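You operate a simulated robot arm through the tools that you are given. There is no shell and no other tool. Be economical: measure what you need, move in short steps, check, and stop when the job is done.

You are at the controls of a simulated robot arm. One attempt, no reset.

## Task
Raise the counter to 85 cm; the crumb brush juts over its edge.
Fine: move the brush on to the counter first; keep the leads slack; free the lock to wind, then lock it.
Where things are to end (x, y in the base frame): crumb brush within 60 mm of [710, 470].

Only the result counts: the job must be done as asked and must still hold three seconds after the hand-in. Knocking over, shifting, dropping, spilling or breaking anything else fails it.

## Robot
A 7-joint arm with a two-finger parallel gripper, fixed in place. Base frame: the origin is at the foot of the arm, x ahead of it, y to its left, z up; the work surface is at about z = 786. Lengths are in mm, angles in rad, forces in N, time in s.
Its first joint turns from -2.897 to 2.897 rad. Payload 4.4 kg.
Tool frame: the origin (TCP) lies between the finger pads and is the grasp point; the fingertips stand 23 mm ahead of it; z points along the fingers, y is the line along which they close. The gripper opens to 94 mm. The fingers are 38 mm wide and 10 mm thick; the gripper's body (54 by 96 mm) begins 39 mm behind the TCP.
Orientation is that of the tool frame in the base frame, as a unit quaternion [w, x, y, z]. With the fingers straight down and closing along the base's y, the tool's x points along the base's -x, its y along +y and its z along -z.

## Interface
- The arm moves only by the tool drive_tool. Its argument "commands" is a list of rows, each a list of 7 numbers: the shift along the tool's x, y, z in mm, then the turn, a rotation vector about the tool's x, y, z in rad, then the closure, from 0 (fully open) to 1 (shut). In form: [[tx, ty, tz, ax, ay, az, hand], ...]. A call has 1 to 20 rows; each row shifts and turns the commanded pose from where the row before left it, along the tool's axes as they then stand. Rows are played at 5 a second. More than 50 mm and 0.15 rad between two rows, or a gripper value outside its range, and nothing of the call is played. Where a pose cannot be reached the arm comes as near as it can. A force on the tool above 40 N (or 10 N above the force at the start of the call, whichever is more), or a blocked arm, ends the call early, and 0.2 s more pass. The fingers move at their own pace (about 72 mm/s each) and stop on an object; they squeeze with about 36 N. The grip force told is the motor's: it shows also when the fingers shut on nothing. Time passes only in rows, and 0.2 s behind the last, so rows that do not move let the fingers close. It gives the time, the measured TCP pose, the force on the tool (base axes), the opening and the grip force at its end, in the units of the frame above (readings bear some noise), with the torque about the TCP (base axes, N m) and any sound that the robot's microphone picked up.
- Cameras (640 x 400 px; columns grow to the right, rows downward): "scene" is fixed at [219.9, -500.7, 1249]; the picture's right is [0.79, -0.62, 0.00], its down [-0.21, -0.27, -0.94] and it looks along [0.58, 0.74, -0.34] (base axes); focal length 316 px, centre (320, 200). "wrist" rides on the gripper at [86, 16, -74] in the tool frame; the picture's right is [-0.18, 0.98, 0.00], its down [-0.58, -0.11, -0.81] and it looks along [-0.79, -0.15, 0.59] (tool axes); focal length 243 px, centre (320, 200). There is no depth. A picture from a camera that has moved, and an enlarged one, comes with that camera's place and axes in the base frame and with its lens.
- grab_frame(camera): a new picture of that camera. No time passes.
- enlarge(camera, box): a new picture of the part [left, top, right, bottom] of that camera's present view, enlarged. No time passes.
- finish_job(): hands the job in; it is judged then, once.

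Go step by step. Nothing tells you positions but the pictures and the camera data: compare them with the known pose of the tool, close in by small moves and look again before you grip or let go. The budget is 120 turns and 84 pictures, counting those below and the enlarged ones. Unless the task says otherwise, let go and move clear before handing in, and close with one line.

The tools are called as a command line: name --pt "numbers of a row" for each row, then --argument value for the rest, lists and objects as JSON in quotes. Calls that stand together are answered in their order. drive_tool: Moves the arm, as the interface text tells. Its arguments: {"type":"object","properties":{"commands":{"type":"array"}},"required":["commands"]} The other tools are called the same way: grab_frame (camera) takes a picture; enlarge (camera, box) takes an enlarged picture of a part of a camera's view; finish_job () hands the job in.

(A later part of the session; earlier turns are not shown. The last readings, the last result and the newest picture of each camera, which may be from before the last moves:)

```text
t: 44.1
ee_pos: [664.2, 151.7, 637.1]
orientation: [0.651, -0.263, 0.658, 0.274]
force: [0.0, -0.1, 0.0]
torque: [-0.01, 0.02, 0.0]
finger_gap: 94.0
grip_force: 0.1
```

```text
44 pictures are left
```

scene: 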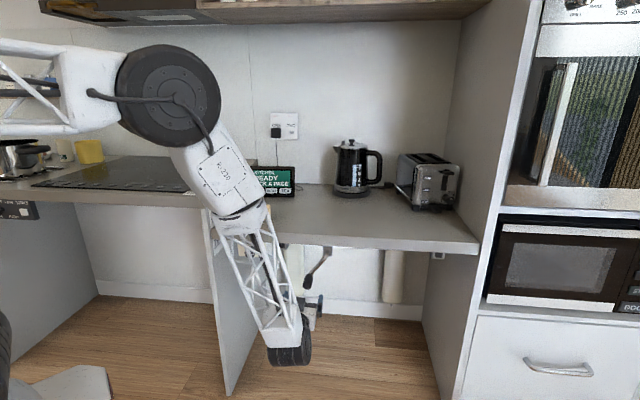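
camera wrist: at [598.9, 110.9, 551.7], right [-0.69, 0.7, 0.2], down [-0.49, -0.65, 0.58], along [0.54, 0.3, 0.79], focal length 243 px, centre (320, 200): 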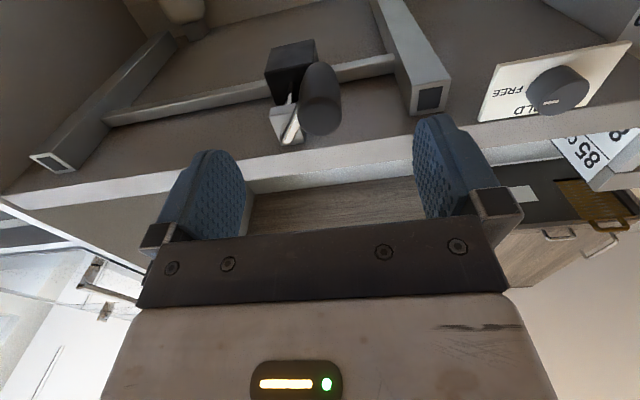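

enlarge --camera "wrist" --box '[230, 20, 390, 160]'

enlarge --camera "scene" --box '[280, 235, 360, 335]'

```text
2.86 times, centred on (310, 90) of wrist
camera zoom: at [598.9, 110.9, 551.7], right [-0.69, 0.7, 0.2], down [-0.49, -0.65, 0.58], along [0.54, 0.3, 0.79], focal length 693 px, centre (349, 514)
```

zoom: 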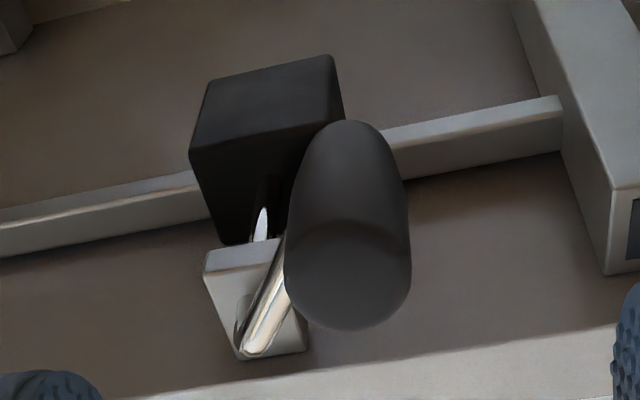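

```text
4.00 times, centred on (320, 285) of scene
camera zoom: at [219.9, -500.7, 1249.0], right [0.79, -0.62, 0.0], down [-0.21, -0.27, -0.94], along [0.58, 0.74, -0.34], focal length 1263 px, centre (320, -140)
```

zoom: 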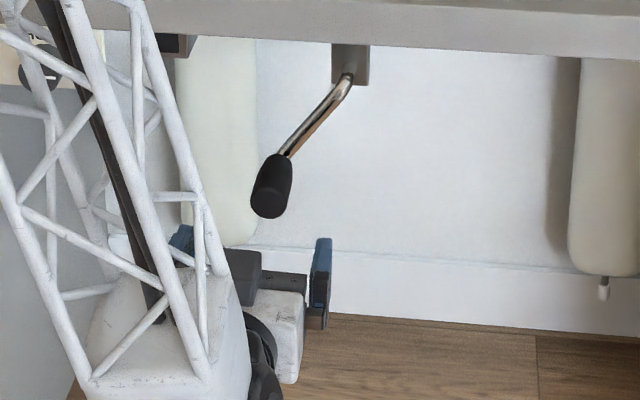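

The handle runs along u from 645 to 705 at v≈366, z≈649 (Ø 30). The crank pivot is at v≈423, z≈724, radius ≈95. I'll move onto the handle with the hand open and close.

drive_tool --pt "-13 -3 0 0 0 0 0" --pt "0 0 30 0 0 0 0" --pt "0 0 30 0 0 0 0" --pt "0 0 15 0 0 0 0" --pt "0 0 15 0 0 0 0" --pt "0 0 0 0 0 0 0"

grab_frame --camera "wrist"

enlarge --camera "scene" --box '[260, 220, 360, 320]'

```text
t: 45.5
ee_pos: [730.1, 212.0, 651.6]
orientation: [0.651, -0.263, 0.657, 0.274]
force: [1.0, -0.5, -0.3]
torque: [0.0, -0.03, -0.01]
finger_gap: 93.9
grip_force: 0.0
```

```text
41 pictures are left
camera wrist: at [664.3, 171.5, 565.4], right [-0.69, 0.7, 0.2], down [-0.49, -0.65, 0.58], along [0.54, 0.3, 0.79], focal length 243 px, centre (320, 200)
```

wrist: 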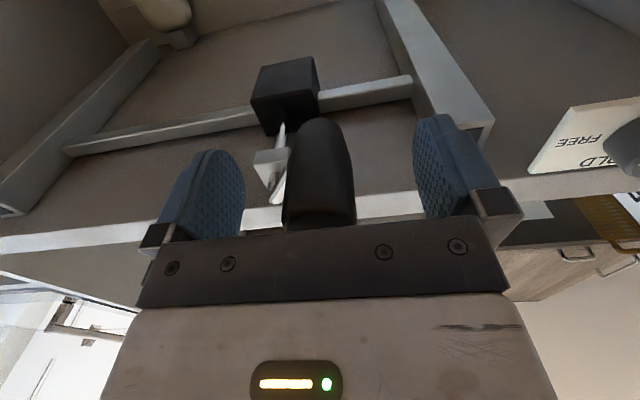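

```text
4.00 times, centred on (310, 270) of scene
camera zoom: at [219.9, -500.7, 1249.0], right [0.79, -0.62, 0.0], down [-0.21, -0.27, -0.94], along [0.58, 0.74, -0.34], focal length 1263 px, centre (360, -80)
```

zoom: 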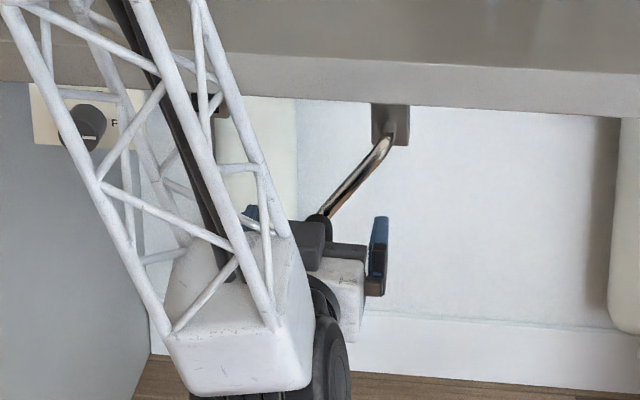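

The handle is centred between the fingers. Closing.

drive_tool --pt "0 0 0 0 0 0 0.4" --pt "0 0 0 0 0 0 0.8" --pt "0 0 0 0 0 0 0.8" --pt "0 0 0 0 0 0 0.8" --pt "0 0 0 0 0 0 0.8"

```text
t: 46.7
ee_pos: [728.9, 211.8, 651.4]
orientation: [0.651, -0.264, 0.657, 0.274]
force: [1.5, 2.3, -1.8]
torque: [0.08, -0.04, 0.54]
finger_gap: 29.6
grip_force: 45.0
```

Gripped evenly at 29.6 mm. I'll try 30° clockwise, in small steps.

drive_tool --pt "-5.5 6 0 0 0 0 0.8" --pt "-5.5 5.7 0 0 0 0 0.8" --pt "-6.4 5 0 0 0 0 0.8" --pt "-6.5 4.7 0 0 0 0 0.8" --pt "-7.2 3.8 0 0 0 0 0.8" --pt "-7.3 3.4 0 0 0 0 0.8" --pt "0 0 0 0 0 0 0.8"

enlarge --camera "scene" --box '[200, 180, 360, 300]'

```text
t: 48.3
ee_pos: [710.9, 234.1, 689.4]
orientation: [0.651, -0.264, 0.657, 0.274]
force: [-25.5, -29.4, 1.4]
torque: [-0.18, 0.16, 0.65]
finger_gap: 29.4
grip_force: 45.1
```

```text
3.33 times, centred on (280, 240) of scene
camera zoom: at [219.9, -500.7, 1249.0], right [0.79, -0.62, 0.0], down [-0.21, -0.27, -0.94], along [0.58, 0.74, -0.34], focal length 1052 px, centre (453, 67)
```

zoom: 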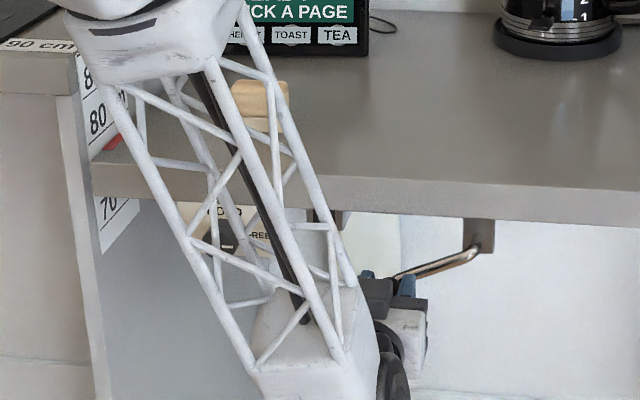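

The crank follows nicely with little side force, only a push along its axis, which I'll relieve by 3 mm. Continuing 60°.

drive_tool --pt "0 0 -3 0 0 0 0.8" --pt "-15.4 4.7 0 0 0 0 0.8" --pt "-16.1 1.9 0 0 0 0 0.8" --pt "-16.1 -1.0 0 0 0 0 0.8" --pt "-15.7 -3.7 0 0 0 0 0.8" --pt "-14.8 -6.4 0 0 0 0 0.8" --pt "-13.5 -8.8 0 0 0 0 0.8" --pt "0 0 0 0 0 0 0.8"

grab_frame --camera "scene"

```text
t: 49.1
ee_pos: [704.2, 238.9, 720.7]
orientation: [0.651, -0.264, 0.657, 0.275]
force: [1.5, 8.3, -1.1]
torque: [0.7, -0.66, 0.25]
finger_gap: 29.2
grip_force: 45.2
stopped in row 4: the force on the tool passed its limit at 52 N (the readings are from after the stop); the commanded pose is now the measured one
```

```text
38 pictures are left
```

scene: 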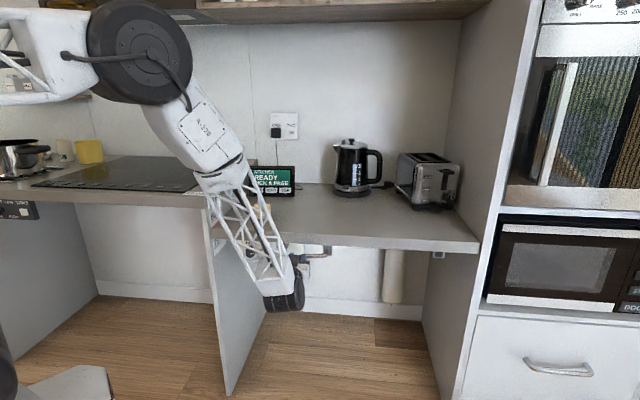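

It stopped on a force peak, likely from speed or a slightly wrong centre (a fit suggests r≈98 about (427,727)). I'll continue at half speed.

drive_tool --pt "-8.5 0 0 0 0 0 0.8" --pt "-8.6 -0.6 0 0 0 0 0.8" --pt "-8.4 -1.3 0 0 0 0 0.8" --pt "-8.3 -2 0 0 0 0 0.8" --pt "-8.1 -2.8 0 0 0 0 0.8" --pt "0 0 0 0 0 0 0.8"

enlarge --camera "scene" --box '[200, 180, 360, 300]'

```text
t: 50.0
ee_pos: [705.5, 236.4, 747.5]
orientation: [0.65, -0.266, 0.656, 0.276]
force: [-5.8, 6.2, 1.1]
torque: [0.74, -0.71, 0.09]
finger_gap: 29.3
grip_force: 44.3
stopped in row 4: the force on the tool passed its limit at 41 N (the readings are from after the stop); the commanded pose is now the measured one
```

```text
3.33 times, centred on (280, 240) of scene
camera zoom: at [219.9, -500.7, 1249.0], right [0.79, -0.62, 0.0], down [-0.21, -0.27, -0.94], along [0.58, 0.74, -0.34], focal length 1052 px, centre (453, 67)
```

zoom: 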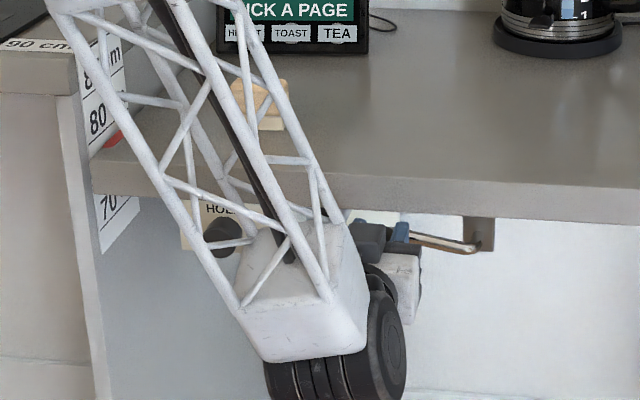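

Still good. I'll zoom on the scale pointer to see whether the counter is rising.

enlarge --camera "scene" --box '[200, 180, 248, 230]'

```text
8.00 times, centred on (224, 205) of scene
camera zoom: at [219.9, -500.7, 1249.0], right [0.79, -0.62, 0.0], down [-0.21, -0.27, -0.94], along [0.58, 0.74, -0.34], focal length 2526 px, centre (1088, 160)
```

zoom: 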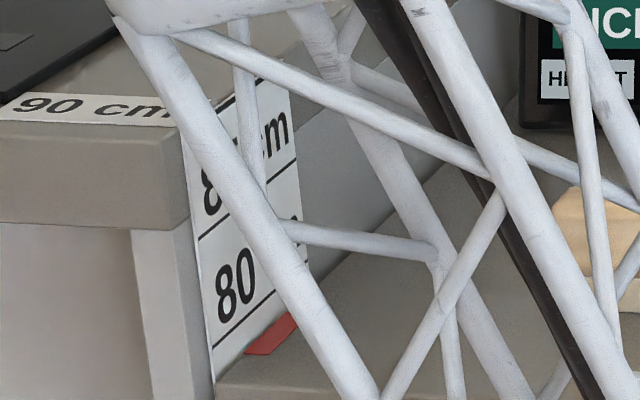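

The counter has risen about 3 mm over 65°, so clockwise raises it at roughly 18 mm per turn. A refit gives pivot (421.5, 724.4), r=92.2, rising with the counter. I'll continue along that path in 5° rows.

drive_tool --pt "-7.9 -2.4 0 0 0 0 0.8" --pt "-7.9 -2.4 0 0 0 0 0.8" --pt "-7.4 -3.7 0 0 0 0 0.8" --pt "-7.4 -3.7 0 0 0 0 0.8" --pt "-6.7 -4.8 0 0 0 0 0.8" --pt "-6.6 -4.9 0 0 0 0 0.8" --pt "-5.7 -5.9 0 0 0 0 0.8" --pt "-5.6 -5.9 0 0 0 0 0.8" --pt "-4.6 -6.8 0 0 0 0 0.8" --pt "-4.6 -6.8 0 0 0 0 0.8" --pt "-3.4 -7.4 0 0 0 0 0.8" --pt "-3.3 -7.4 0 0 0 0 0.8" --pt "-2 -7.8 0 0 0 0 0.8" --pt "-2 -7.9 0 0 0 0 0.8" --pt "-0.6 -8 0 0 0 0 0.8" --pt "-0.6 -8.1 0 0 0 0 0.8"

```text
t: 50.7
ee_pos: [711.1, 232.5, 765.5]
orientation: [0.651, -0.266, 0.656, 0.276]
force: [-8.6, 9.4, 5.7]
torque: [0.27, -0.13, -0.31]
finger_gap: 29.3
grip_force: 45.0
stopped in row 3: the force on the tool passed its limit at 45 N (the readings are from after the stop); the commanded pose is now the measured one
```

Path is right, but the load peaks above 40 N at this speed. I'll try half that speed.

drive_tool --pt "-3.6 -1.9 0 0 0 0 0.8" --pt "-3.6 -2.1 0 0 0 0 0.8" --pt "-3.5 -2.3 0 0 0 0 0.8" --pt "-3.3 -2.4 0 0 0 0 0.8" --pt "-3.2 -2.6 0 0 0 0 0.8" --pt "-3.1 -2.7 0 0 0 0 0.8"

```text
t: 51.2
ee_pos: [712.3, 231.1, 769.8]
orientation: [0.65, -0.267, 0.656, 0.276]
force: [-15.8, 4.5, 7.8]
torque: [0.53, -0.39, -0.29]
finger_gap: 29.2
grip_force: 44.7
stopped in row 2: the force on the tool passed its limit at 44 N (the readings are from after the stop); the commanded pose is now the measured one
```

A residual force of 16 N points outward from the pivot, so I'm riding inside the circle. I'll shift out 1.5 mm and do a short test to learn the load.

drive_tool --pt "-0.8 1.4 -0.5 0 0 0 0.8" --pt "0 0 0 0 0 0 0.8" --pt "-2.6 -1.4 0 0 0 0 0.8"

drive_tool --pt "-2.6 -1.5 0 0 0 0 0.8" --pt "-2.6 -1.5 0 0 0 0 0.8"

```text
t: 52.0
ee_pos: [713.0, 230.0, 772.2]
orientation: [0.65, -0.266, 0.656, 0.275]
force: [7.6, -1.2, -3.7]
torque: [-0.16, 0.16, 0.06]
finger_gap: 29.0
grip_force: 45.1
stopped in row 3: the force on the tool passed its limit at 42 N (the readings are from after the stop); the commanded pose is now the measured one
```

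```text
t: 52.6
ee_pos: [714.8, 228.2, 777.9]
orientation: [0.65, -0.267, 0.656, 0.276]
force: [22.2, -2.7, -14.1]
torque: [-0.26, 0.06, 0.12]
finger_gap: 29.0
grip_force: 44.9
```

The load itself is light; the force comes from a stiff grip fighting small radius errors. Better: hold the handle loosely, with the fingers' closing axis kept tangential by rolling the hand along with the crank. I'll open and roll to -58° for the current crank angle.

drive_tool --pt "0 0 0 0 0 0 0.3" --pt "0 0 0 0 0 0 0" --pt "0 0 0 0 0 -0.13 0" --pt "0 0 0 0 0 -0.13 0" --pt "0 0 0 0 0 -0.13 0" --pt "0 0 0 0 0 -0.13 0" --pt "0 0 0 0 0 -0.13 0" --pt "0 0 0 0 0 -0.13 0" --pt "0 0 0 0 0 -0.13 0" --pt "0 0 0 0 0 -0.1 0" --pt "0 0 0 0 0 0 0"

grab_frame --camera "wrist"

```text
t: 55.0
ee_pos: [722.0, 221.7, 787.8]
orientation: [0.676, -0.348, 0.619, 0.196]
force: [0.7, 0.4, 1.0]
torque: [0.0, -0.01, -0.03]
finger_gap: 93.9
grip_force: 0.0
out of reach, approached as far as the arm can: row 4, 5, 6, 7, 8, 9, 10
```

```text
35 pictures are left
camera wrist: at [671.9, 165.6, 700.4], right [-0.71, 0.7, -0.04], down [-0.58, -0.55, 0.6], along [0.39, 0.45, 0.8], focal length 243 px, centre (320, 200)
```

wrist: 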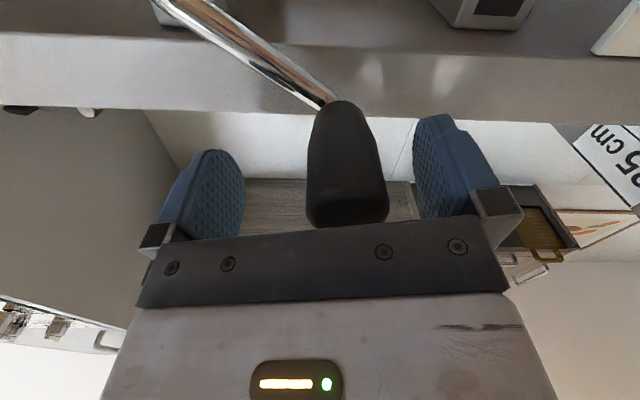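

Negative roll is out of reach, so I'll use the positive side: first undo that roll, then go on to +122° (the same grip line).

drive_tool --pt "0 0 0 0 0 0.13 0" --pt "0 0 0 0 0 0.13 0" --pt "0 0 0 0 0 0.13 0" --pt "0 0 0 0 0 0.13 0" --pt "0 0 0 0 0 0.13 0" --pt "0 0 0 0 0 0.13 0" --pt "0 0 0 0 0 0.13 0" --pt "0 0 0 0 0 0.1 0" --pt "0 0 0 0 0 0 0"

```text
t: 57.0
ee_pos: [720.4, 223.4, 788.6]
orientation: [0.497, -0.005, 0.71, 0.499]
force: [-0.5, -0.1, 0.6]
torque: [-0.02, -0.01, -0.01]
finger_gap: 94.2
grip_force: 0.2
```

drive_tool --pt "12.6 -3.5 0 0 0 0 0" --pt "0 0 0 0 0 0.135 0" --pt "0 0 0 0 0 0.135 0" --pt "0 0 0 0 0 0.135 0" --pt "0 0 0 0 0 0.135 0" --pt "0 0 0 0 0 0.135 0" --pt "0 0 0 0 0 0.135 0" --pt "0 0 0 0 0 0.135 0" --pt "0 0 0 0 0 0.135 0" --pt "0 0 0 0 0 0.135 0" --pt "0 0 0 0 0 0.135 0" --pt "0 0 0 0 0 0 0"

grab_frame --camera "wrist"

```text
t: 59.6
ee_pos: [715.5, 227.7, 775.3]
orientation: [0.076, 0.44, 0.557, 0.7]
force: [0.2, -0.6, 0.4]
torque: [0.0, -0.04, 0.0]
finger_gap: 94.0
grip_force: 0.0
```

```text
34 pictures are left
camera wrist: at [618.6, 219.9, 836.4], right [0.49, -0.47, 0.73], down [-0.26, -0.88, -0.39], along [0.83, 0.0, -0.55], focal length 243 px, centre (320, 200)
```

wrist: 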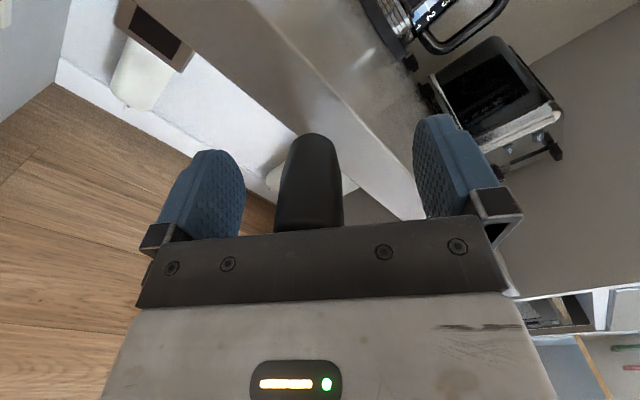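

Roll of 122° is fine: tool +y is now the tangent and +x the radial line. I'll close loosely (34 mm) and wind with constant rows.

drive_tool --pt "2 0 0 0 0 0 0.4" --pt "0 0 0 0 0 0 0.64" --pt "0 0 0 0 0 0 0.64" --pt "-0.4 11 0 0 0 0.12 0.64" --pt "-0.4 11 0 0 0 0.12 0.64" --pt "-0.35 11 0 0 0 0.12 0.64" --pt "-0.35 11 0 0 0 0.12 0.64" --pt "0 0 0 0 0 0 0.64"

grab_frame --camera "wrist"

```text
t: 61.4
ee_pos: [736.3, 206.3, 807.5]
orientation: [-0.093, 0.559, 0.437, 0.698]
force: [0.2, 2.2, -0.7]
torque: [0.01, -0.06, -0.06]
finger_gap: 34.6
grip_force: 0.9
```

```text
33 pictures are left
camera wrist: at [663.0, 174.8, 891.0], right [0.67, -0.66, 0.34], down [-0.42, -0.72, -0.55], along [0.6, 0.23, -0.76], focal length 243 px, centre (320, 200)
```

wrist: 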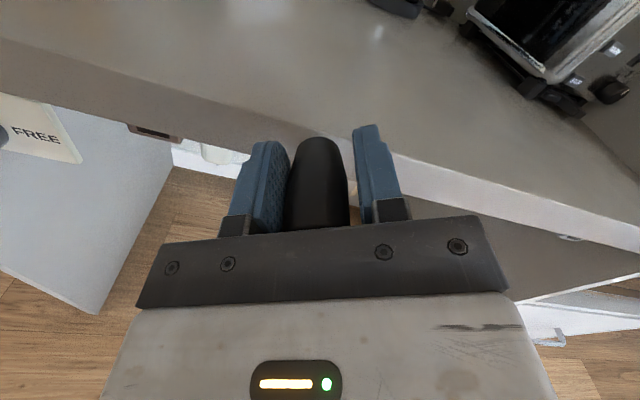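

Very smooth with almost no force. I'll continue.

drive_tool --pt "-0.33 11 0 0 0 0.12 0.64" --pt "-0.33 11 0 0 0 0.12 0.64" --pt "-0.32 10.9 0 0 0 0.12 0.64" --pt "-0.32 10.9 0 0 0 0.12 0.64" --pt "-0.31 10.9 0 0 0 0.12 0.64" --pt "-0.32 10.8 0 0 0 0.12 0.64" --pt "-0.33 10.8 0 0 0 0.12 0.64" --pt "-0.35 10.8 0 0 0 0.12 0.64" --pt "0 0 0 0 0 0 0.64"

```text
t: 63.4
ee_pos: [797.9, 150.7, 814.9]
orientation: [-0.406, 0.698, 0.129, 0.576]
force: [-0.4, -0.1, -0.1]
torque: [0.01, 0.01, -0.04]
finger_gap: 34.3
grip_force: 0.3
```

drive_tool --pt "-0.35 10.7 0 0 0 0.12 0.64" --pt "-0.37 10.7 0 0 0 0.12 0.64" --pt "-0.4 10.65 0 0 0 0.12 0.64" --pt "-0.43 10.6 0 0 0 0.12 0.64" --pt "-0.46 10.6 0 0 0 0.12 0.64" --pt "-0.5 10.55 0 0 0 0.12 0.64" --pt "-0.55 10.55 0 0 0 0.12 0.64" --pt "-0.6 10.55 0 0 0 0.12 0.64" --pt "0 0 0 0 0 0 0.64"

grab_frame --camera "wrist"

grab_frame --camera "scene"

```text
t: 65.4
ee_pos: [834.8, 112.8, 751.3]
orientation: [-0.625, 0.679, -0.209, 0.323]
force: [-0.2, 0.1, 0.0]
torque: [-0.01, -0.02, -0.01]
finger_gap: 33.8
grip_force: 0.2
```

```text
32 pictures are left
camera wrist: at [844.3, -3.4, 751.3], right [-0.01, 0.0, -1.0], down [-0.99, -0.16, 0.01], along [-0.16, 0.99, 0.0], focal length 243 px, centre (320, 200)
```

wrist: 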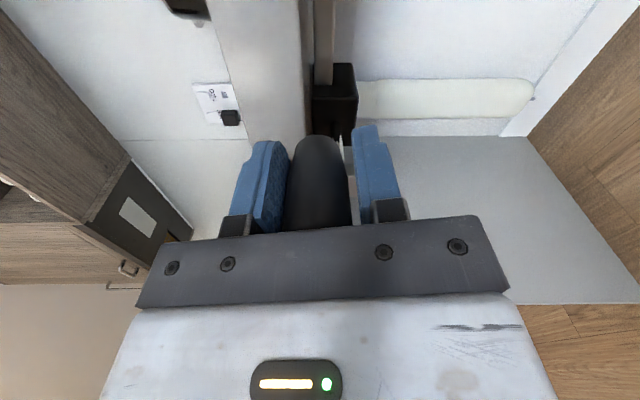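

```text
31 pictures are left
```

scene: 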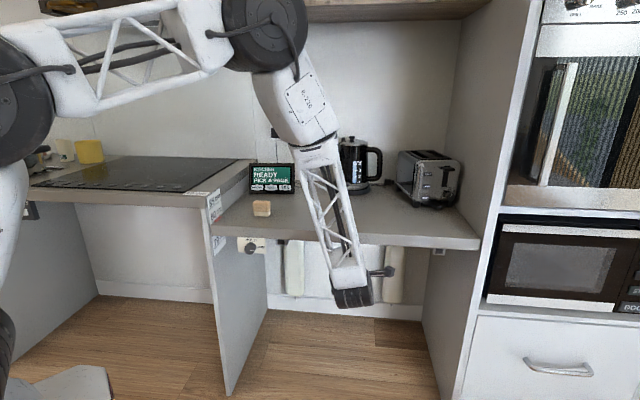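

Half a turn and more done, all smooth. I'll add 4 rows, then open, roll back 180° (same finger line), and repeat.

drive_tool --pt "-0.62 10.55 0 0 0 0.12 0.64" --pt "-0.65 10.55 0 0 0 0.12 0.64" --pt "-0.7 10.55 0 0 0 0.12 0.64" --pt "-0.72 10.55 0 0 0 0.12 0.64" --pt "0 0 0 0 0 0 0.64" --pt "0 0 0 0 0 0 0.2" --pt "0 0 0 0 0 0 0"

enlarge --camera "scene" --box '[196, 180, 244, 230]'

```text
t: 67.0
ee_pos: [832.2, 114.7, 709.9]
orientation: [0.684, -0.61, 0.364, -0.166]
force: [0.6, -0.2, 0.7]
torque: [0.0, 0.04, -0.02]
finger_gap: 93.9
grip_force: 0.1
```

```text
8.00 times, centred on (220, 205) of scene
camera zoom: at [219.9, -500.7, 1249.0], right [0.79, -0.62, 0.0], down [-0.21, -0.27, -0.94], along [0.58, 0.74, -0.34], focal length 2526 px, centre (1120, 160)
```

zoom: 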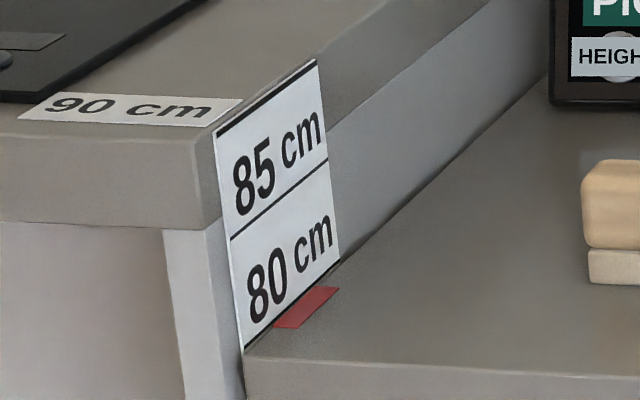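

The counter top is now nearly at the 80 cm line (bottom line); the middle line is 85 cm. I'll roll the open hand back by 180°.

drive_tool --pt "0 0 0 0 0 -0.149 0" --pt "0 0 0 0 0 -0.149 0" --pt "0 0 0 0 0 -0.149 0" --pt "0 0 0 0 0 -0.149 0" --pt "0 0 0 0 0 -0.149 0" --pt "0 0 0 0 0 -0.149 0" --pt "0 0 0 0 0 -0.149 0" --pt "0 0 0 0 0 -0.149 0" --pt "0 0 0 0 0 -0.149 0" --pt "0 0 0 0 0 -0.149 0" --pt "0 0 0 0 0 -0.149 0" --pt "0 0 0 0 0 -0.149 0" --pt "0 0 0 0 0 -0.149 0" --pt "0 0 0 0 0 -0.149 0" --pt "0 0 0 0 0 -0.149 0" --pt "0 0 0 0 0 -0.149 0" --pt "0 0 0 0 0 -0.149 0" --pt "0 0 0 0 0 -0.149 0" --pt "0 0 0 0 0 -0.149 0" --pt "0 0 0 0 0 -0.149 0"

grab_frame --camera "wrist"

```text
t: 71.2
ee_pos: [830.8, 115.0, 710.0]
orientation: [0.112, 0.411, 0.579, 0.696]
force: [0.5, -0.2, 0.4]
torque: [0.0, -0.02, -0.02]
finger_gap: 94.1
grip_force: 0.1
```

```text
29 pictures are left
camera wrist: at [728.7, 110.0, 763.6], right [0.43, -0.41, 0.8], down [-0.23, -0.91, -0.35], along [0.87, -0.03, -0.49], focal length 243 px, centre (320, 200)
```

wrist: 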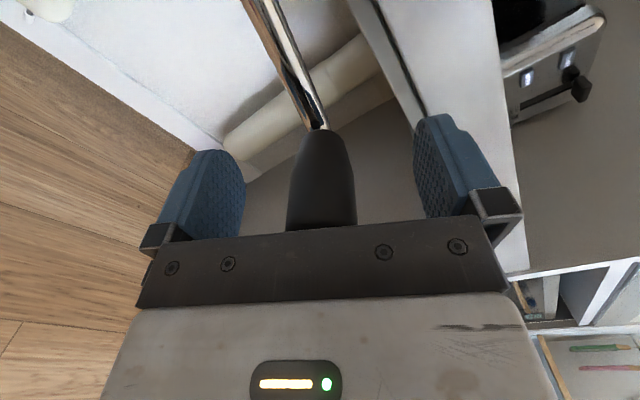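

drive_tool --pt "0 0 0 0 0 -0.08 0.3" --pt "0 0 0 0 0 -0.08 0.64" --pt "0 0 0 0 0 0 0.64" --pt "1.13 -13.07 0 0 0 0.149 0.64" --pt "1.19 -13.09 0 0 0 0.149 0.64" --pt "1.25 -13.13 0 0 0 0.149 0.64" --pt "1.3 -13.17 0 0 0 0.149 0.64" --pt "1.34 -13.21 0 0 0 0.149 0.64" --pt "1.38 -13.26 0 0 0 0.149 0.64" --pt "1.4 -13.32 0 0 0 0.149 0.64" --pt "1.42 -13.38 0 0 0 0.149 0.64" --pt "1.43 -13.44 0 0 0 0.149 0.64" --pt "0 0 0 0 0 0 0.64"

grab_frame --camera "wrist"

```text
t: 74.0
ee_pos: [765.3, 178.6, 649.7]
orientation: [-0.296, 0.665, 0.25, 0.639]
force: [0.4, -1.0, 0.3]
torque: [0.01, 0.03, -0.04]
finger_gap: 34.4
grip_force: 0.2
```

```text
28 pictures are left
camera wrist: at [729.0, 109.6, 735.4], right [0.69, -0.68, -0.25], down [-0.68, -0.47, -0.57], along [0.26, 0.56, -0.78], focal length 243 px, centre (320, 200)
```

wrist: 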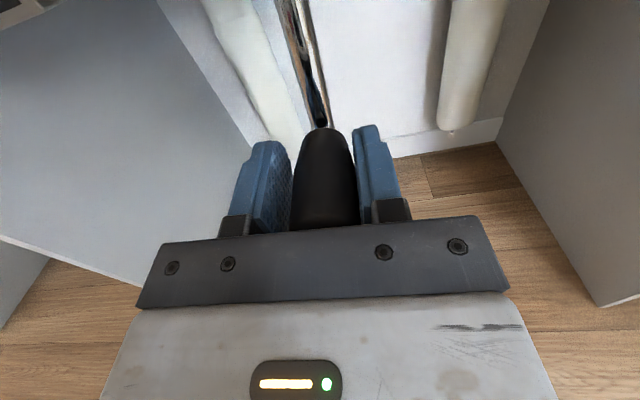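

Smooth. Continuing through the lower-left quarter.

drive_tool --pt "1.43 -13.51 0 0 0 0.149 0.64" --pt "1.42 -13.57 0 0 0 0.149 0.64" --pt "1.41 -13.63 0 0 0 0.149 0.64" --pt "1.38 -13.69 0 0 0 0.149 0.64" --pt "1.34 -13.74 0 0 0 0.149 0.64" --pt "1.3 -13.79 0 0 0 0.149 0.64" --pt "1.25 -13.83 0 0 0 0.149 0.64" --pt "1.2 -13.86 0 0 0 0.149 0.64" --pt "1.14 -13.89 0 0 0 0.149 0.64" --pt "1.08 -13.9 0 0 0 0.149 0.64" --pt "1.02 -13.91 0 0 0 0.149 0.64" --pt "0.95 -13.9 0 0 0 0.149 0.64" --pt "0 0 0 0 0 0 0.64" --pt "0 0 0 0 0 0 0.2" --pt "0 0 0 0 0 0 0"

grab_frame --camera "wrist"

```text
t: 77.2
ee_pos: [706.4, 236.5, 770.7]
orientation: [0.684, -0.612, 0.36, -0.17]
force: [-0.3, 0.3, 0.5]
torque: [0.0, -0.01, -0.02]
finger_gap: 93.7
grip_force: 0.0
```

```text
27 pictures are left
camera wrist: at [710.5, 127.8, 730.9], right [-0.33, 0.31, -0.89], down [-0.94, -0.21, 0.28], along [-0.1, 0.93, 0.36], focal length 243 px, centre (320, 200)
```

wrist: 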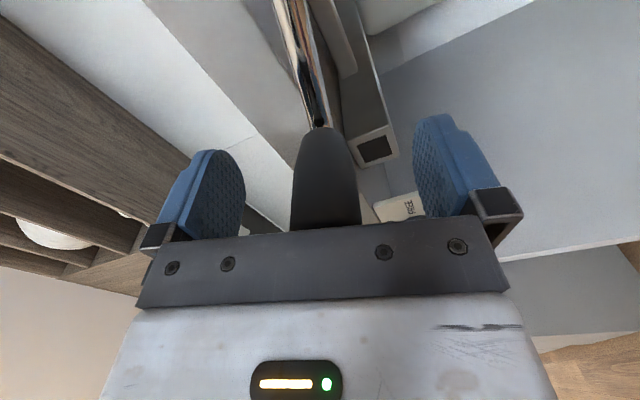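

One full turn plus. Rolling back again with the hand open.

drive_tool --pt "0 0 0 0 0 -0.149 0" --pt "0 0 0 0 0 -0.149 0" --pt "0 0 0 0 0 -0.149 0" --pt "0 0 0 0 0 -0.149 0" --pt "0 0 0 0 0 -0.149 0" --pt "0 0 0 0 0 -0.149 0" --pt "0 0 0 0 0 -0.149 0" --pt "0 0 0 0 0 -0.149 0" --pt "0 0 0 0 0 -0.149 0" --pt "0 0 0 0 0 -0.149 0" --pt "0 0 0 0 0 -0.149 0" --pt "0 0 0 0 0 -0.149 0" --pt "0 0 0 0 0 -0.149 0" --pt "0 0 0 0 0 -0.149 0" --pt "0 0 0 0 0 -0.149 0" --pt "0 0 0 0 0 -0.149 0" --pt "0 0 0 0 0 -0.149 0" --pt "0 0 0 0 0 -0.149 0" --pt "0 0 0 0 0 -0.149 0" --pt "0 0 0 0 0 -0.149 0"

grab_frame --camera "wrist"

enlarge --camera "scene" --box '[196, 180, 244, 230]'

```text
t: 81.4
ee_pos: [706.5, 235.4, 772.0]
orientation: [0.116, 0.407, 0.581, 0.695]
force: [-0.9, 0.0, 0.5]
torque: [-0.02, -0.02, 0.0]
finger_gap: 93.8
grip_force: 0.0
```

```text
26 pictures are left
camera wrist: at [604.3, 231.3, 823.8], right [0.43, -0.41, 0.81], down [-0.23, -0.91, -0.34], along [0.88, -0.04, -0.48], focal length 243 px, centre (320, 200)
```

wrist: 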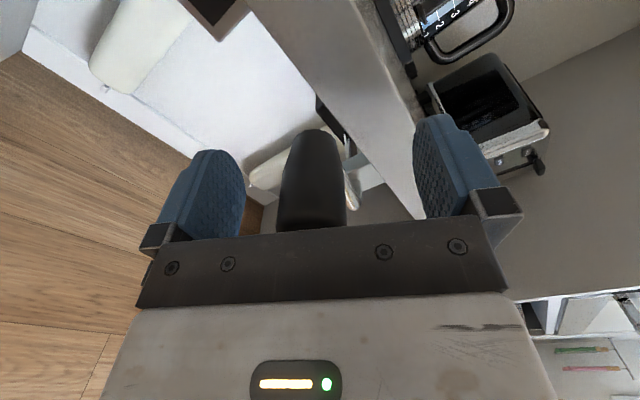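

```text
8.00 times, centred on (220, 205) of scene
camera zoom: at [219.9, -500.7, 1249.0], right [0.79, -0.62, 0.0], down [-0.21, -0.27, -0.94], along [0.58, 0.74, -0.34], focal length 2526 px, centre (1120, 160)
```

zoom: 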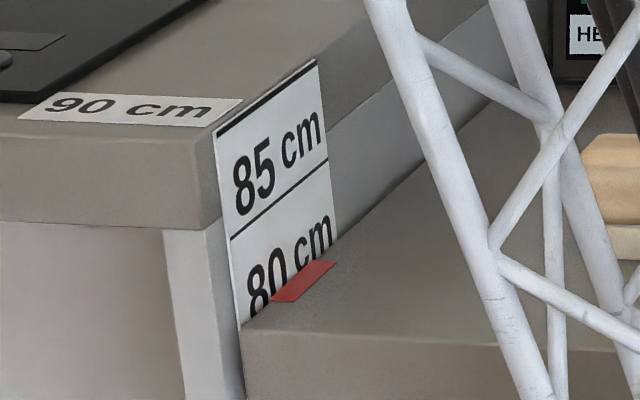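

Lead is about 22–23 mm per turn; the counter is at roughly 81.3 cm. I'll close loosely and wind the next half turn.

drive_tool --pt "0 0 0 0 0 -0.11 0.3" --pt "0 0 0 0 0 -0.1 0.64" --pt "0 0 0 0 0 0 0.64" --pt "-0.88 14 0 0 0 0.149 0.64" --pt "-0.81 13.98 0 0 0 0.149 0.64" --pt "-0.73 13.94 0 0 0 0.149 0.64" --pt "-0.67 13.9 0 0 0 0.149 0.64" --pt "-0.61 13.84 0 0 0 0.149 0.64" --pt "-0.56 13.78 0 0 0 0.149 0.64" --pt "-0.52 13.71 0 0 0 0.149 0.64" --pt "-0.49 13.64 0 0 0 0.149 0.64" --pt "-0.47 13.56 0 0 0 0.149 0.64" --pt "-0.47 13.48 0 0 0 0.149 0.64" --pt "0 0 0 0 0 0 0.64"

grab_frame --camera "wrist"

```text
t: 84.4
ee_pos: [780.1, 165.3, 844.7]
orientation: [-0.324, 0.675, 0.221, 0.625]
force: [0.0, 0.2, -0.2]
torque: [-0.01, 0.0, -0.05]
finger_gap: 34.2
grip_force: 0.2
```

```text
24 pictures are left
camera wrist: at [749.6, 90.9, 927.9], right [0.67, -0.66, -0.34], down [-0.71, -0.44, -0.55], along [0.22, 0.61, -0.76], focal length 243 px, centre (320, 200)
```

wrist: 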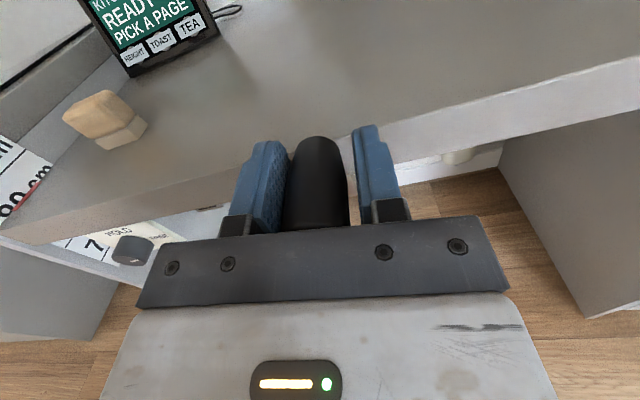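

drive_tool --pt "-0.3 13.4 0 0 0 0.149 0.64" --pt "-0.35 13.32 0 0 0 0.149 0.64" --pt "-0.4 13.25 0 0 0 0.149 0.64" --pt "-0.5 13.18 0 0 0 0.149 0.64" --pt "-0.61 13.11 0 0 0 0.149 0.64" --pt "-0.67 13.06 0 0 0 0.149 0.64" --pt "-0.74 13.02 0 0 0 0.149 0.64" --pt "-0.81 12.98 0 0 0 0.149 0.64" --pt "-0.89 12.96 0 0 0 0.149 0.64" --pt "-0.97 12.94 0 0 0 0.149 0.64" --pt "-1.05 12.94 0 0 0 0.149 0.64" --pt "-1.12 12.96 0 0 0 0.149 0.64" --pt "0 0 0 0 0 0 0.64" --pt "0 0 0 0 0 0 0.2" --pt "0 0 0 0 0 0 0"

enlarge --camera "scene" --box '[196, 180, 244, 230]'

grab_frame --camera "wrist"

```text
t: 87.6
ee_pos: [829.3, 115.9, 728.2]
orientation: [0.69, -0.596, 0.387, -0.139]
force: [0.6, -0.3, 0.0]
torque: [-0.03, -0.01, 0.02]
finger_gap: 93.9
grip_force: 0.0
```

```text
8.00 times, centred on (220, 205) of scene
camera zoom: at [219.9, -500.7, 1249.0], right [0.79, -0.62, 0.0], down [-0.21, -0.27, -0.94], along [0.58, 0.74, -0.34], focal length 2526 px, centre (1120, 160)
```

zoom: 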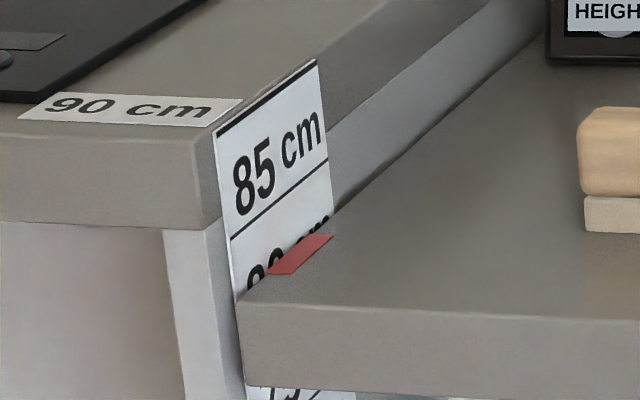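

```text
22 pictures are left
camera wrist: at [830.6, 9.2, 681.3], right [-0.39, 0.37, -0.85], down [-0.92, -0.22, 0.32], along [-0.07, 0.9, 0.42], focal length 243 px, centre (320, 200)
```

wrist: 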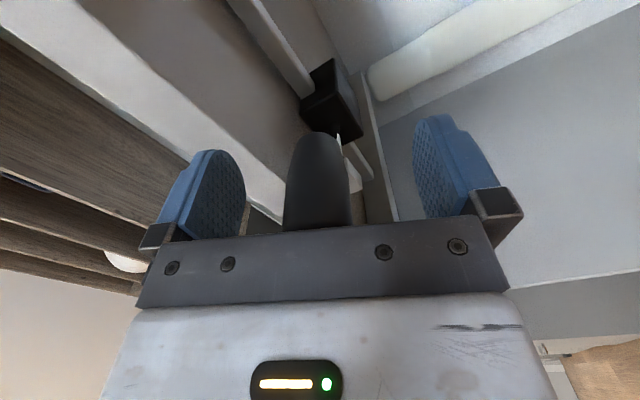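

Now about 82.7 cm (lead ≈24 mm per turn), so some 340° remain. I'll roll back again.

drive_tool --pt "0 0 0 0 0 -0.149 0" --pt "0 0 0 0 0 -0.149 0" --pt "0 0 0 0 0 -0.149 0" --pt "0 0 0 0 0 -0.149 0" --pt "0 0 0 0 0 -0.149 0" --pt "0 0 0 0 0 -0.149 0" --pt "0 0 0 0 0 -0.149 0" --pt "0 0 0 0 0 -0.149 0" --pt "0 0 0 0 0 -0.149 0" --pt "0 0 0 0 0 -0.149 0" --pt "0 0 0 0 0 -0.149 0" --pt "0 0 0 0 0 -0.149 0" --pt "0 0 0 0 0 -0.149 0" --pt "0 0 0 0 0 -0.149 0" --pt "0 0 0 0 0 -0.149 0" --pt "0 0 0 0 0 -0.149 0" --pt "0 0 0 0 0 -0.149 0" --pt "0 0 0 0 0 -0.149 0" --pt "0 0 0 0 0 -0.149 0" --pt "0 0 0 0 0 -0.149 0"

```text
t: 91.8
ee_pos: [830.8, 114.5, 728.9]
orientation: [0.084, 0.433, 0.563, 0.699]
force: [-0.2, -0.6, 0.9]
torque: [-0.03, 0.02, -0.05]
finger_gap: 94.1
grip_force: 0.1
```

drive_tool --pt "0 0 0 0 0 -0.06 0.3" --pt "0 0 0 0 0 -0.06 0.64" --pt "0 0 0 0 0 0 0.64" --pt "1.24 -12.99 0 0 0 0.149 0.64" --pt "1.31 -13.03 0 0 0 0.149 0.64" --pt "1.38 -13.08 0 0 0 0.149 0.64" --pt "1.44 -13.14 0 0 0 0.149 0.64" --pt "1.49 -13.21 0 0 0 0.149 0.64" --pt "1.53 -13.28 0 0 0 0.149 0.64" --pt "1.56 -13.36 0 0 0 0.149 0.64" --pt "1.57 -13.45 0 0 0 0.149 0.64" --pt "1.58 -13.53 0 0 0 0.149 0.64" --pt "1.57 -13.62 0 0 0 0.149 0.64" --pt "0 0 0 0 0 0 0.64"

grab_frame --camera "wrist"

```text
t: 94.8
ee_pos: [750.0, 194.0, 685.3]
orientation: [-0.379, 0.691, 0.163, 0.594]
force: [0.6, 0.1, -0.6]
torque: [0.0, -0.02, 0.02]
finger_gap: 34.1
grip_force: 0.3
```

```text
21 pictures are left
camera wrist: at [730.1, 110.2, 762.3], right [0.62, -0.61, -0.5], down [-0.78, -0.37, -0.51], along [0.12, 0.7, -0.7], focal length 243 px, centre (320, 200)
```

wrist: 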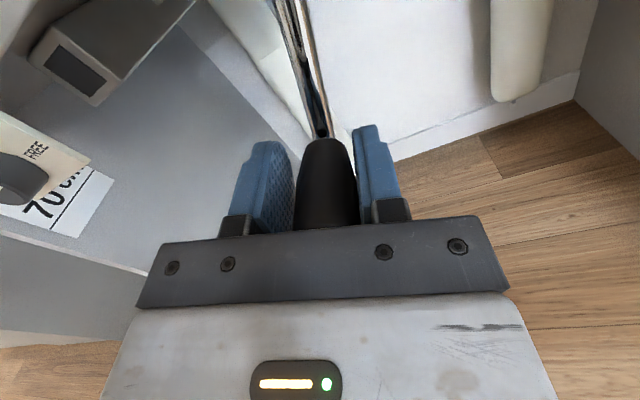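

drive_tool --pt "1.45 -13.7 0 0 0 0.149 0.64" --pt "1.41 -13.77 0 0 0 0.149 0.64" --pt "1.37 -13.85 0 0 0 0.149 0.64" --pt "1.31 -13.91 0 0 0 0.149 0.64" --pt "1.25 -13.97 0 0 0 0.149 0.64" --pt "1.28 -14.01 0 0 0 0.149 0.64" --pt "1.2 -14.05 0 0 0 0.149 0.64" --pt "1.12 -14.07 0 0 0 0.149 0.64" --pt "1.03 -14.08 0 0 0 0.149 0.64" --pt "0.95 -14.05 0 0 0 0.149 0.64" --pt "0.85 -14.0 0 0 0 0.149 0.64" --pt "0 0 0 0 0 0 0.64" --pt "0 0 0 0 0 0 0.2" --pt "0 0 0 0 0 0 0"

enlarge --camera "scene" --box '[196, 180, 244, 230]'

grab_frame --camera "scene"

```text
t: 97.8
ee_pos: [711.5, 233.4, 813.5]
orientation: [0.692, -0.589, 0.396, -0.13]
force: [0.4, 0.2, 0.9]
torque: [0.0, -0.01, -0.02]
finger_gap: 94.3
grip_force: 0.0
```

```text
8.00 times, centred on (220, 205) of scene
camera zoom: at [219.9, -500.7, 1249.0], right [0.79, -0.62, 0.0], down [-0.21, -0.27, -0.94], along [0.58, 0.74, -0.34], focal length 2526 px, centre (1120, 160)
```

zoom: 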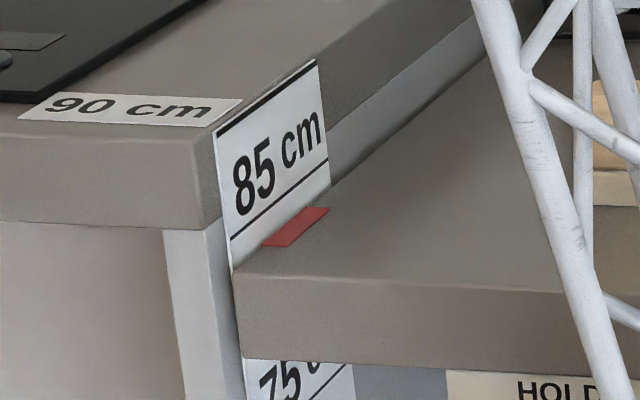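

```text
19 pictures are left
```

scene: 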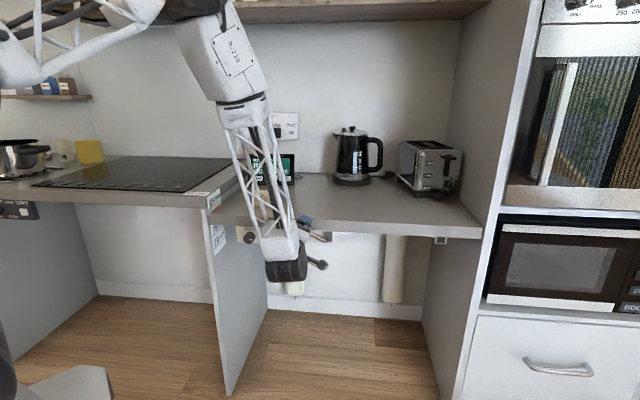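

About 84 cm now; roughly 165° remain. Rolling back once more.

drive_tool --pt "0 0 0 0 0 -0.149 0" --pt "0 0 0 0 0 -0.149 0" --pt "0 0 0 0 0 -0.149 0" --pt "0 0 0 0 0 -0.149 0" --pt "0 0 0 0 0 -0.149 0" --pt "0 0 0 0 0 -0.149 0" --pt "0 0 0 0 0 -0.149 0" --pt "0 0 0 0 0 -0.149 0" --pt "0 0 0 0 0 -0.149 0" --pt "0 0 0 0 0 -0.149 0" --pt "0 0 0 0 0 -0.149 0" --pt "0 0 0 0 0 -0.149 0" --pt "0 0 0 0 0 -0.149 0" --pt "0 0 0 0 0 -0.149 0" --pt "0 0 0 0 0 -0.149 0" --pt "0 0 0 0 0 -0.149 0" --pt "0 0 0 0 0 -0.149 0" --pt "0 0 0 0 0 -0.149 0" --pt "0 0 0 0 0 -0.149 0" --pt "0 0 0 0 0 -0.149 0"

grab_frame --camera "wrist"

```text
t: 102.0
ee_pos: [710.1, 232.4, 812.0]
orientation: [0.075, 0.441, 0.556, 0.7]
force: [1.0, -0.3, -0.6]
torque: [-0.01, 0.02, 0.0]
finger_gap: 94.2
grip_force: 0.1
```

```text
18 pictures are left
camera wrist: at [613.2, 223.4, 873.7], right [0.49, -0.47, 0.73], down [-0.26, -0.88, -0.4], along [0.83, 0.01, -0.55], focal length 243 px, centre (320, 200)
```

wrist: 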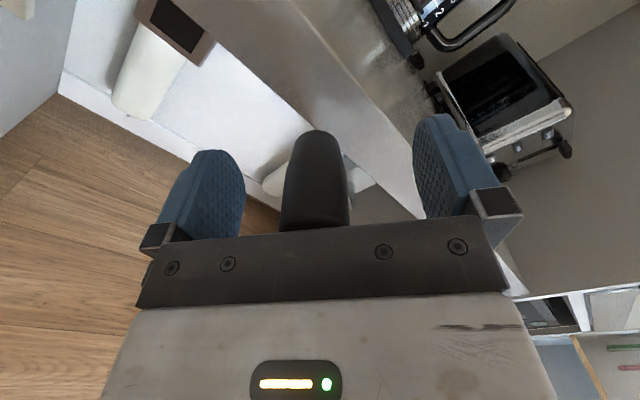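

drive_tool --pt "0 0 0 0 0 -0.08 0.3" --pt "0 0 0 0 0 -0.08 0.64" --pt "0 0 0 0 0 0 0.64" --pt "-0.79 14.03 0 0 0 0.149 0.64" --pt "-0.71 14.0 0 0 0 0.149 0.64" --pt "-0.64 13.95 0 0 0 0.149 0.64" --pt "-0.58 13.89 0 0 0 0.149 0.64" --pt "-0.53 13.82 0 0 0 0.149 0.64" --pt "-0.49 13.74 0 0 0 0.149 0.64" --pt "-0.46 13.66 0 0 0 0.149 0.64" --pt "-0.44 13.58 0 0 0 0.149 0.64" --pt "-0.44 13.5 0 0 0 0.149 0.64" --pt "-0.45 13.41 0 0 0 0.149 0.64" --pt "-0.47 13.33 0 0 0 0.149 0.64" --pt "-0.5 13.25 0 0 0 0.149 0.64" --pt "-0.55 13.18 0 0 0 0.149 0.64" --pt "-0.6 13.11 0 0 0 0.149 0.64" --pt "0 0 0 0 0 0 0.64"

enlarge --camera "scene" --box '[206, 185, 238, 220]'

```text
t: 105.8
ee_pos: [821.0, 122.5, 839.7]
orientation: [-0.532, 0.709, -0.045, 0.46]
force: [0.0, 0.2, -0.8]
torque: [0.01, -0.03, 0.01]
finger_gap: 33.9
grip_force: 0.0
```

```text
11.43 times, centred on (222, 202) of scene
camera zoom: at [219.9, -500.7, 1249.0], right [0.79, -0.62, 0.0], down [-0.21, -0.27, -0.94], along [0.58, 0.74, -0.34], focal length 3608 px, centre (1440, 171)
```

zoom: 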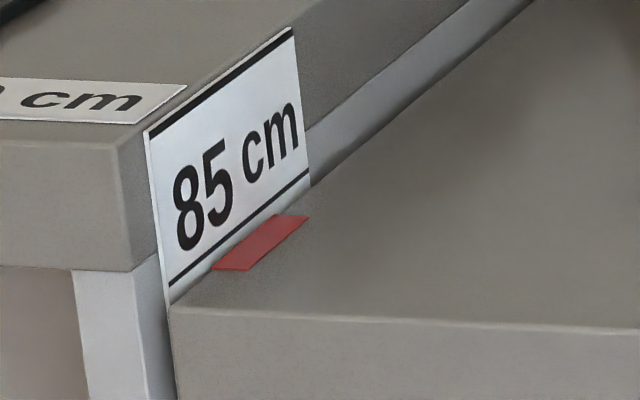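

About 84.7 cm by model (line just 3–5 mm above the counter). I'll wind 43° more, then open and back off to check on the scale with the wrist camera at level.

drive_tool --pt "-0.67 13.05 0 0 0 0.149 0.64" --pt "-0.74 13 0 0 0 0.149 0.64" --pt "-0.82 12.97 0 0 0 0.149 0.64" --pt "-0.9 12.95 0 0 0 0.149 0.64" --pt "-0.99 12.94 0 0 0 0.149 0.64" --pt "0 0 0 0 0 0 0.64" --pt "0 0 0 0 0 0 0.2" --pt "0 0 0 0 0 0 0" --pt "0 0 -45 0 0 0 0" --pt "0 0 -45 0 0 0 0" --pt "0 0 -10 0 0 0 0" --pt "0 0 0 0 0 0 0"

enlarge --camera "scene" --box '[206, 185, 238, 220]'

```text
t: 108.4
ee_pos: [766.0, 36.3, 780.6]
orientation: [0.664, -0.644, 0.3, -0.234]
force: [0.5, 0.3, 0.8]
torque: [0.03, 0.01, 0.0]
finger_gap: 94.0
grip_force: 0.1
```

```text
11.43 times, centred on (222, 202) of scene
camera zoom: at [219.9, -500.7, 1249.0], right [0.79, -0.62, 0.0], down [-0.21, -0.27, -0.94], along [0.58, 0.74, -0.34], focal length 3608 px, centre (1440, 171)
```

zoom: 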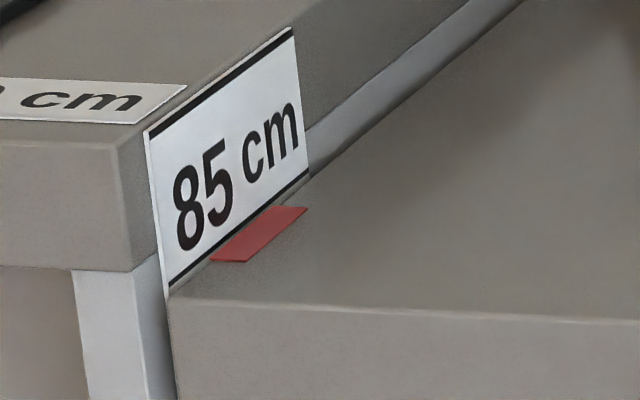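

The counter now meets the 85 cm line in this view. I'll bring the wrist camera level with it beside the scale to verify.

drive_tool --pt "-45.6 -4.4 0 0 0 0 0" --pt "-45.6 -4.4 0 0 0 0 0" --pt "-45.6 -4.4 0 0 0 0 0" --pt "-45.6 -4.4 0 0 0 0 0" --pt "-45.6 -4.4 0 0 0 0 0" --pt "-45.6 -4.4 0 0 0 0 0" --pt "-45.6 -4.4 0 0 0 0 0" --pt "-45.6 -4.4 0 0 0 0 0" --pt "-45.6 -4.4 0 0 0 0 0" --pt "0 0 0 0 0 0 0"

grab_frame --camera "wrist"

```text
t: 110.6
ee_pos: [478.4, 320.9, 863.2]
orientation: [0.664, -0.644, 0.299, -0.234]
force: [0.3, 0.8, 1.9]
torque: [-0.04, 0.05, -0.02]
finger_gap: 94.0
grip_force: 0.0
out of reach, approached as far as the arm can: row 9
```

```text
15 pictures are left
camera wrist: at [487.4, 207.3, 839.5], right [-0.2, 0.19, -0.96], down [-0.97, -0.18, 0.17], along [-0.14, 0.97, 0.22], focal length 243 px, centre (320, 200)
```

wrist: 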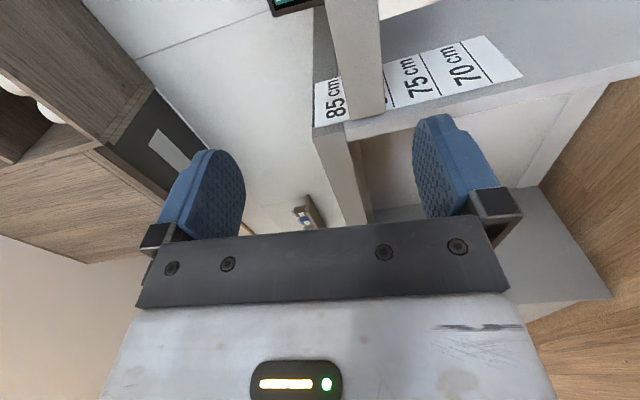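

enlarge --camera "wrist" --box '[300, 50, 420, 140]'

```text
4.44 times, centred on (360, 95) of wrist
camera zoom: at [487.4, 207.3, 839.5], right [-0.2, 0.19, -0.96], down [-0.97, -0.18, 0.17], along [-0.14, 0.97, 0.22], focal length 1078 px, centre (142, 667)
```

zoom: 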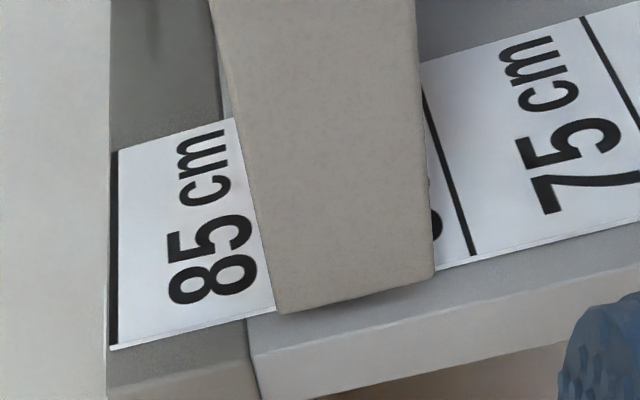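

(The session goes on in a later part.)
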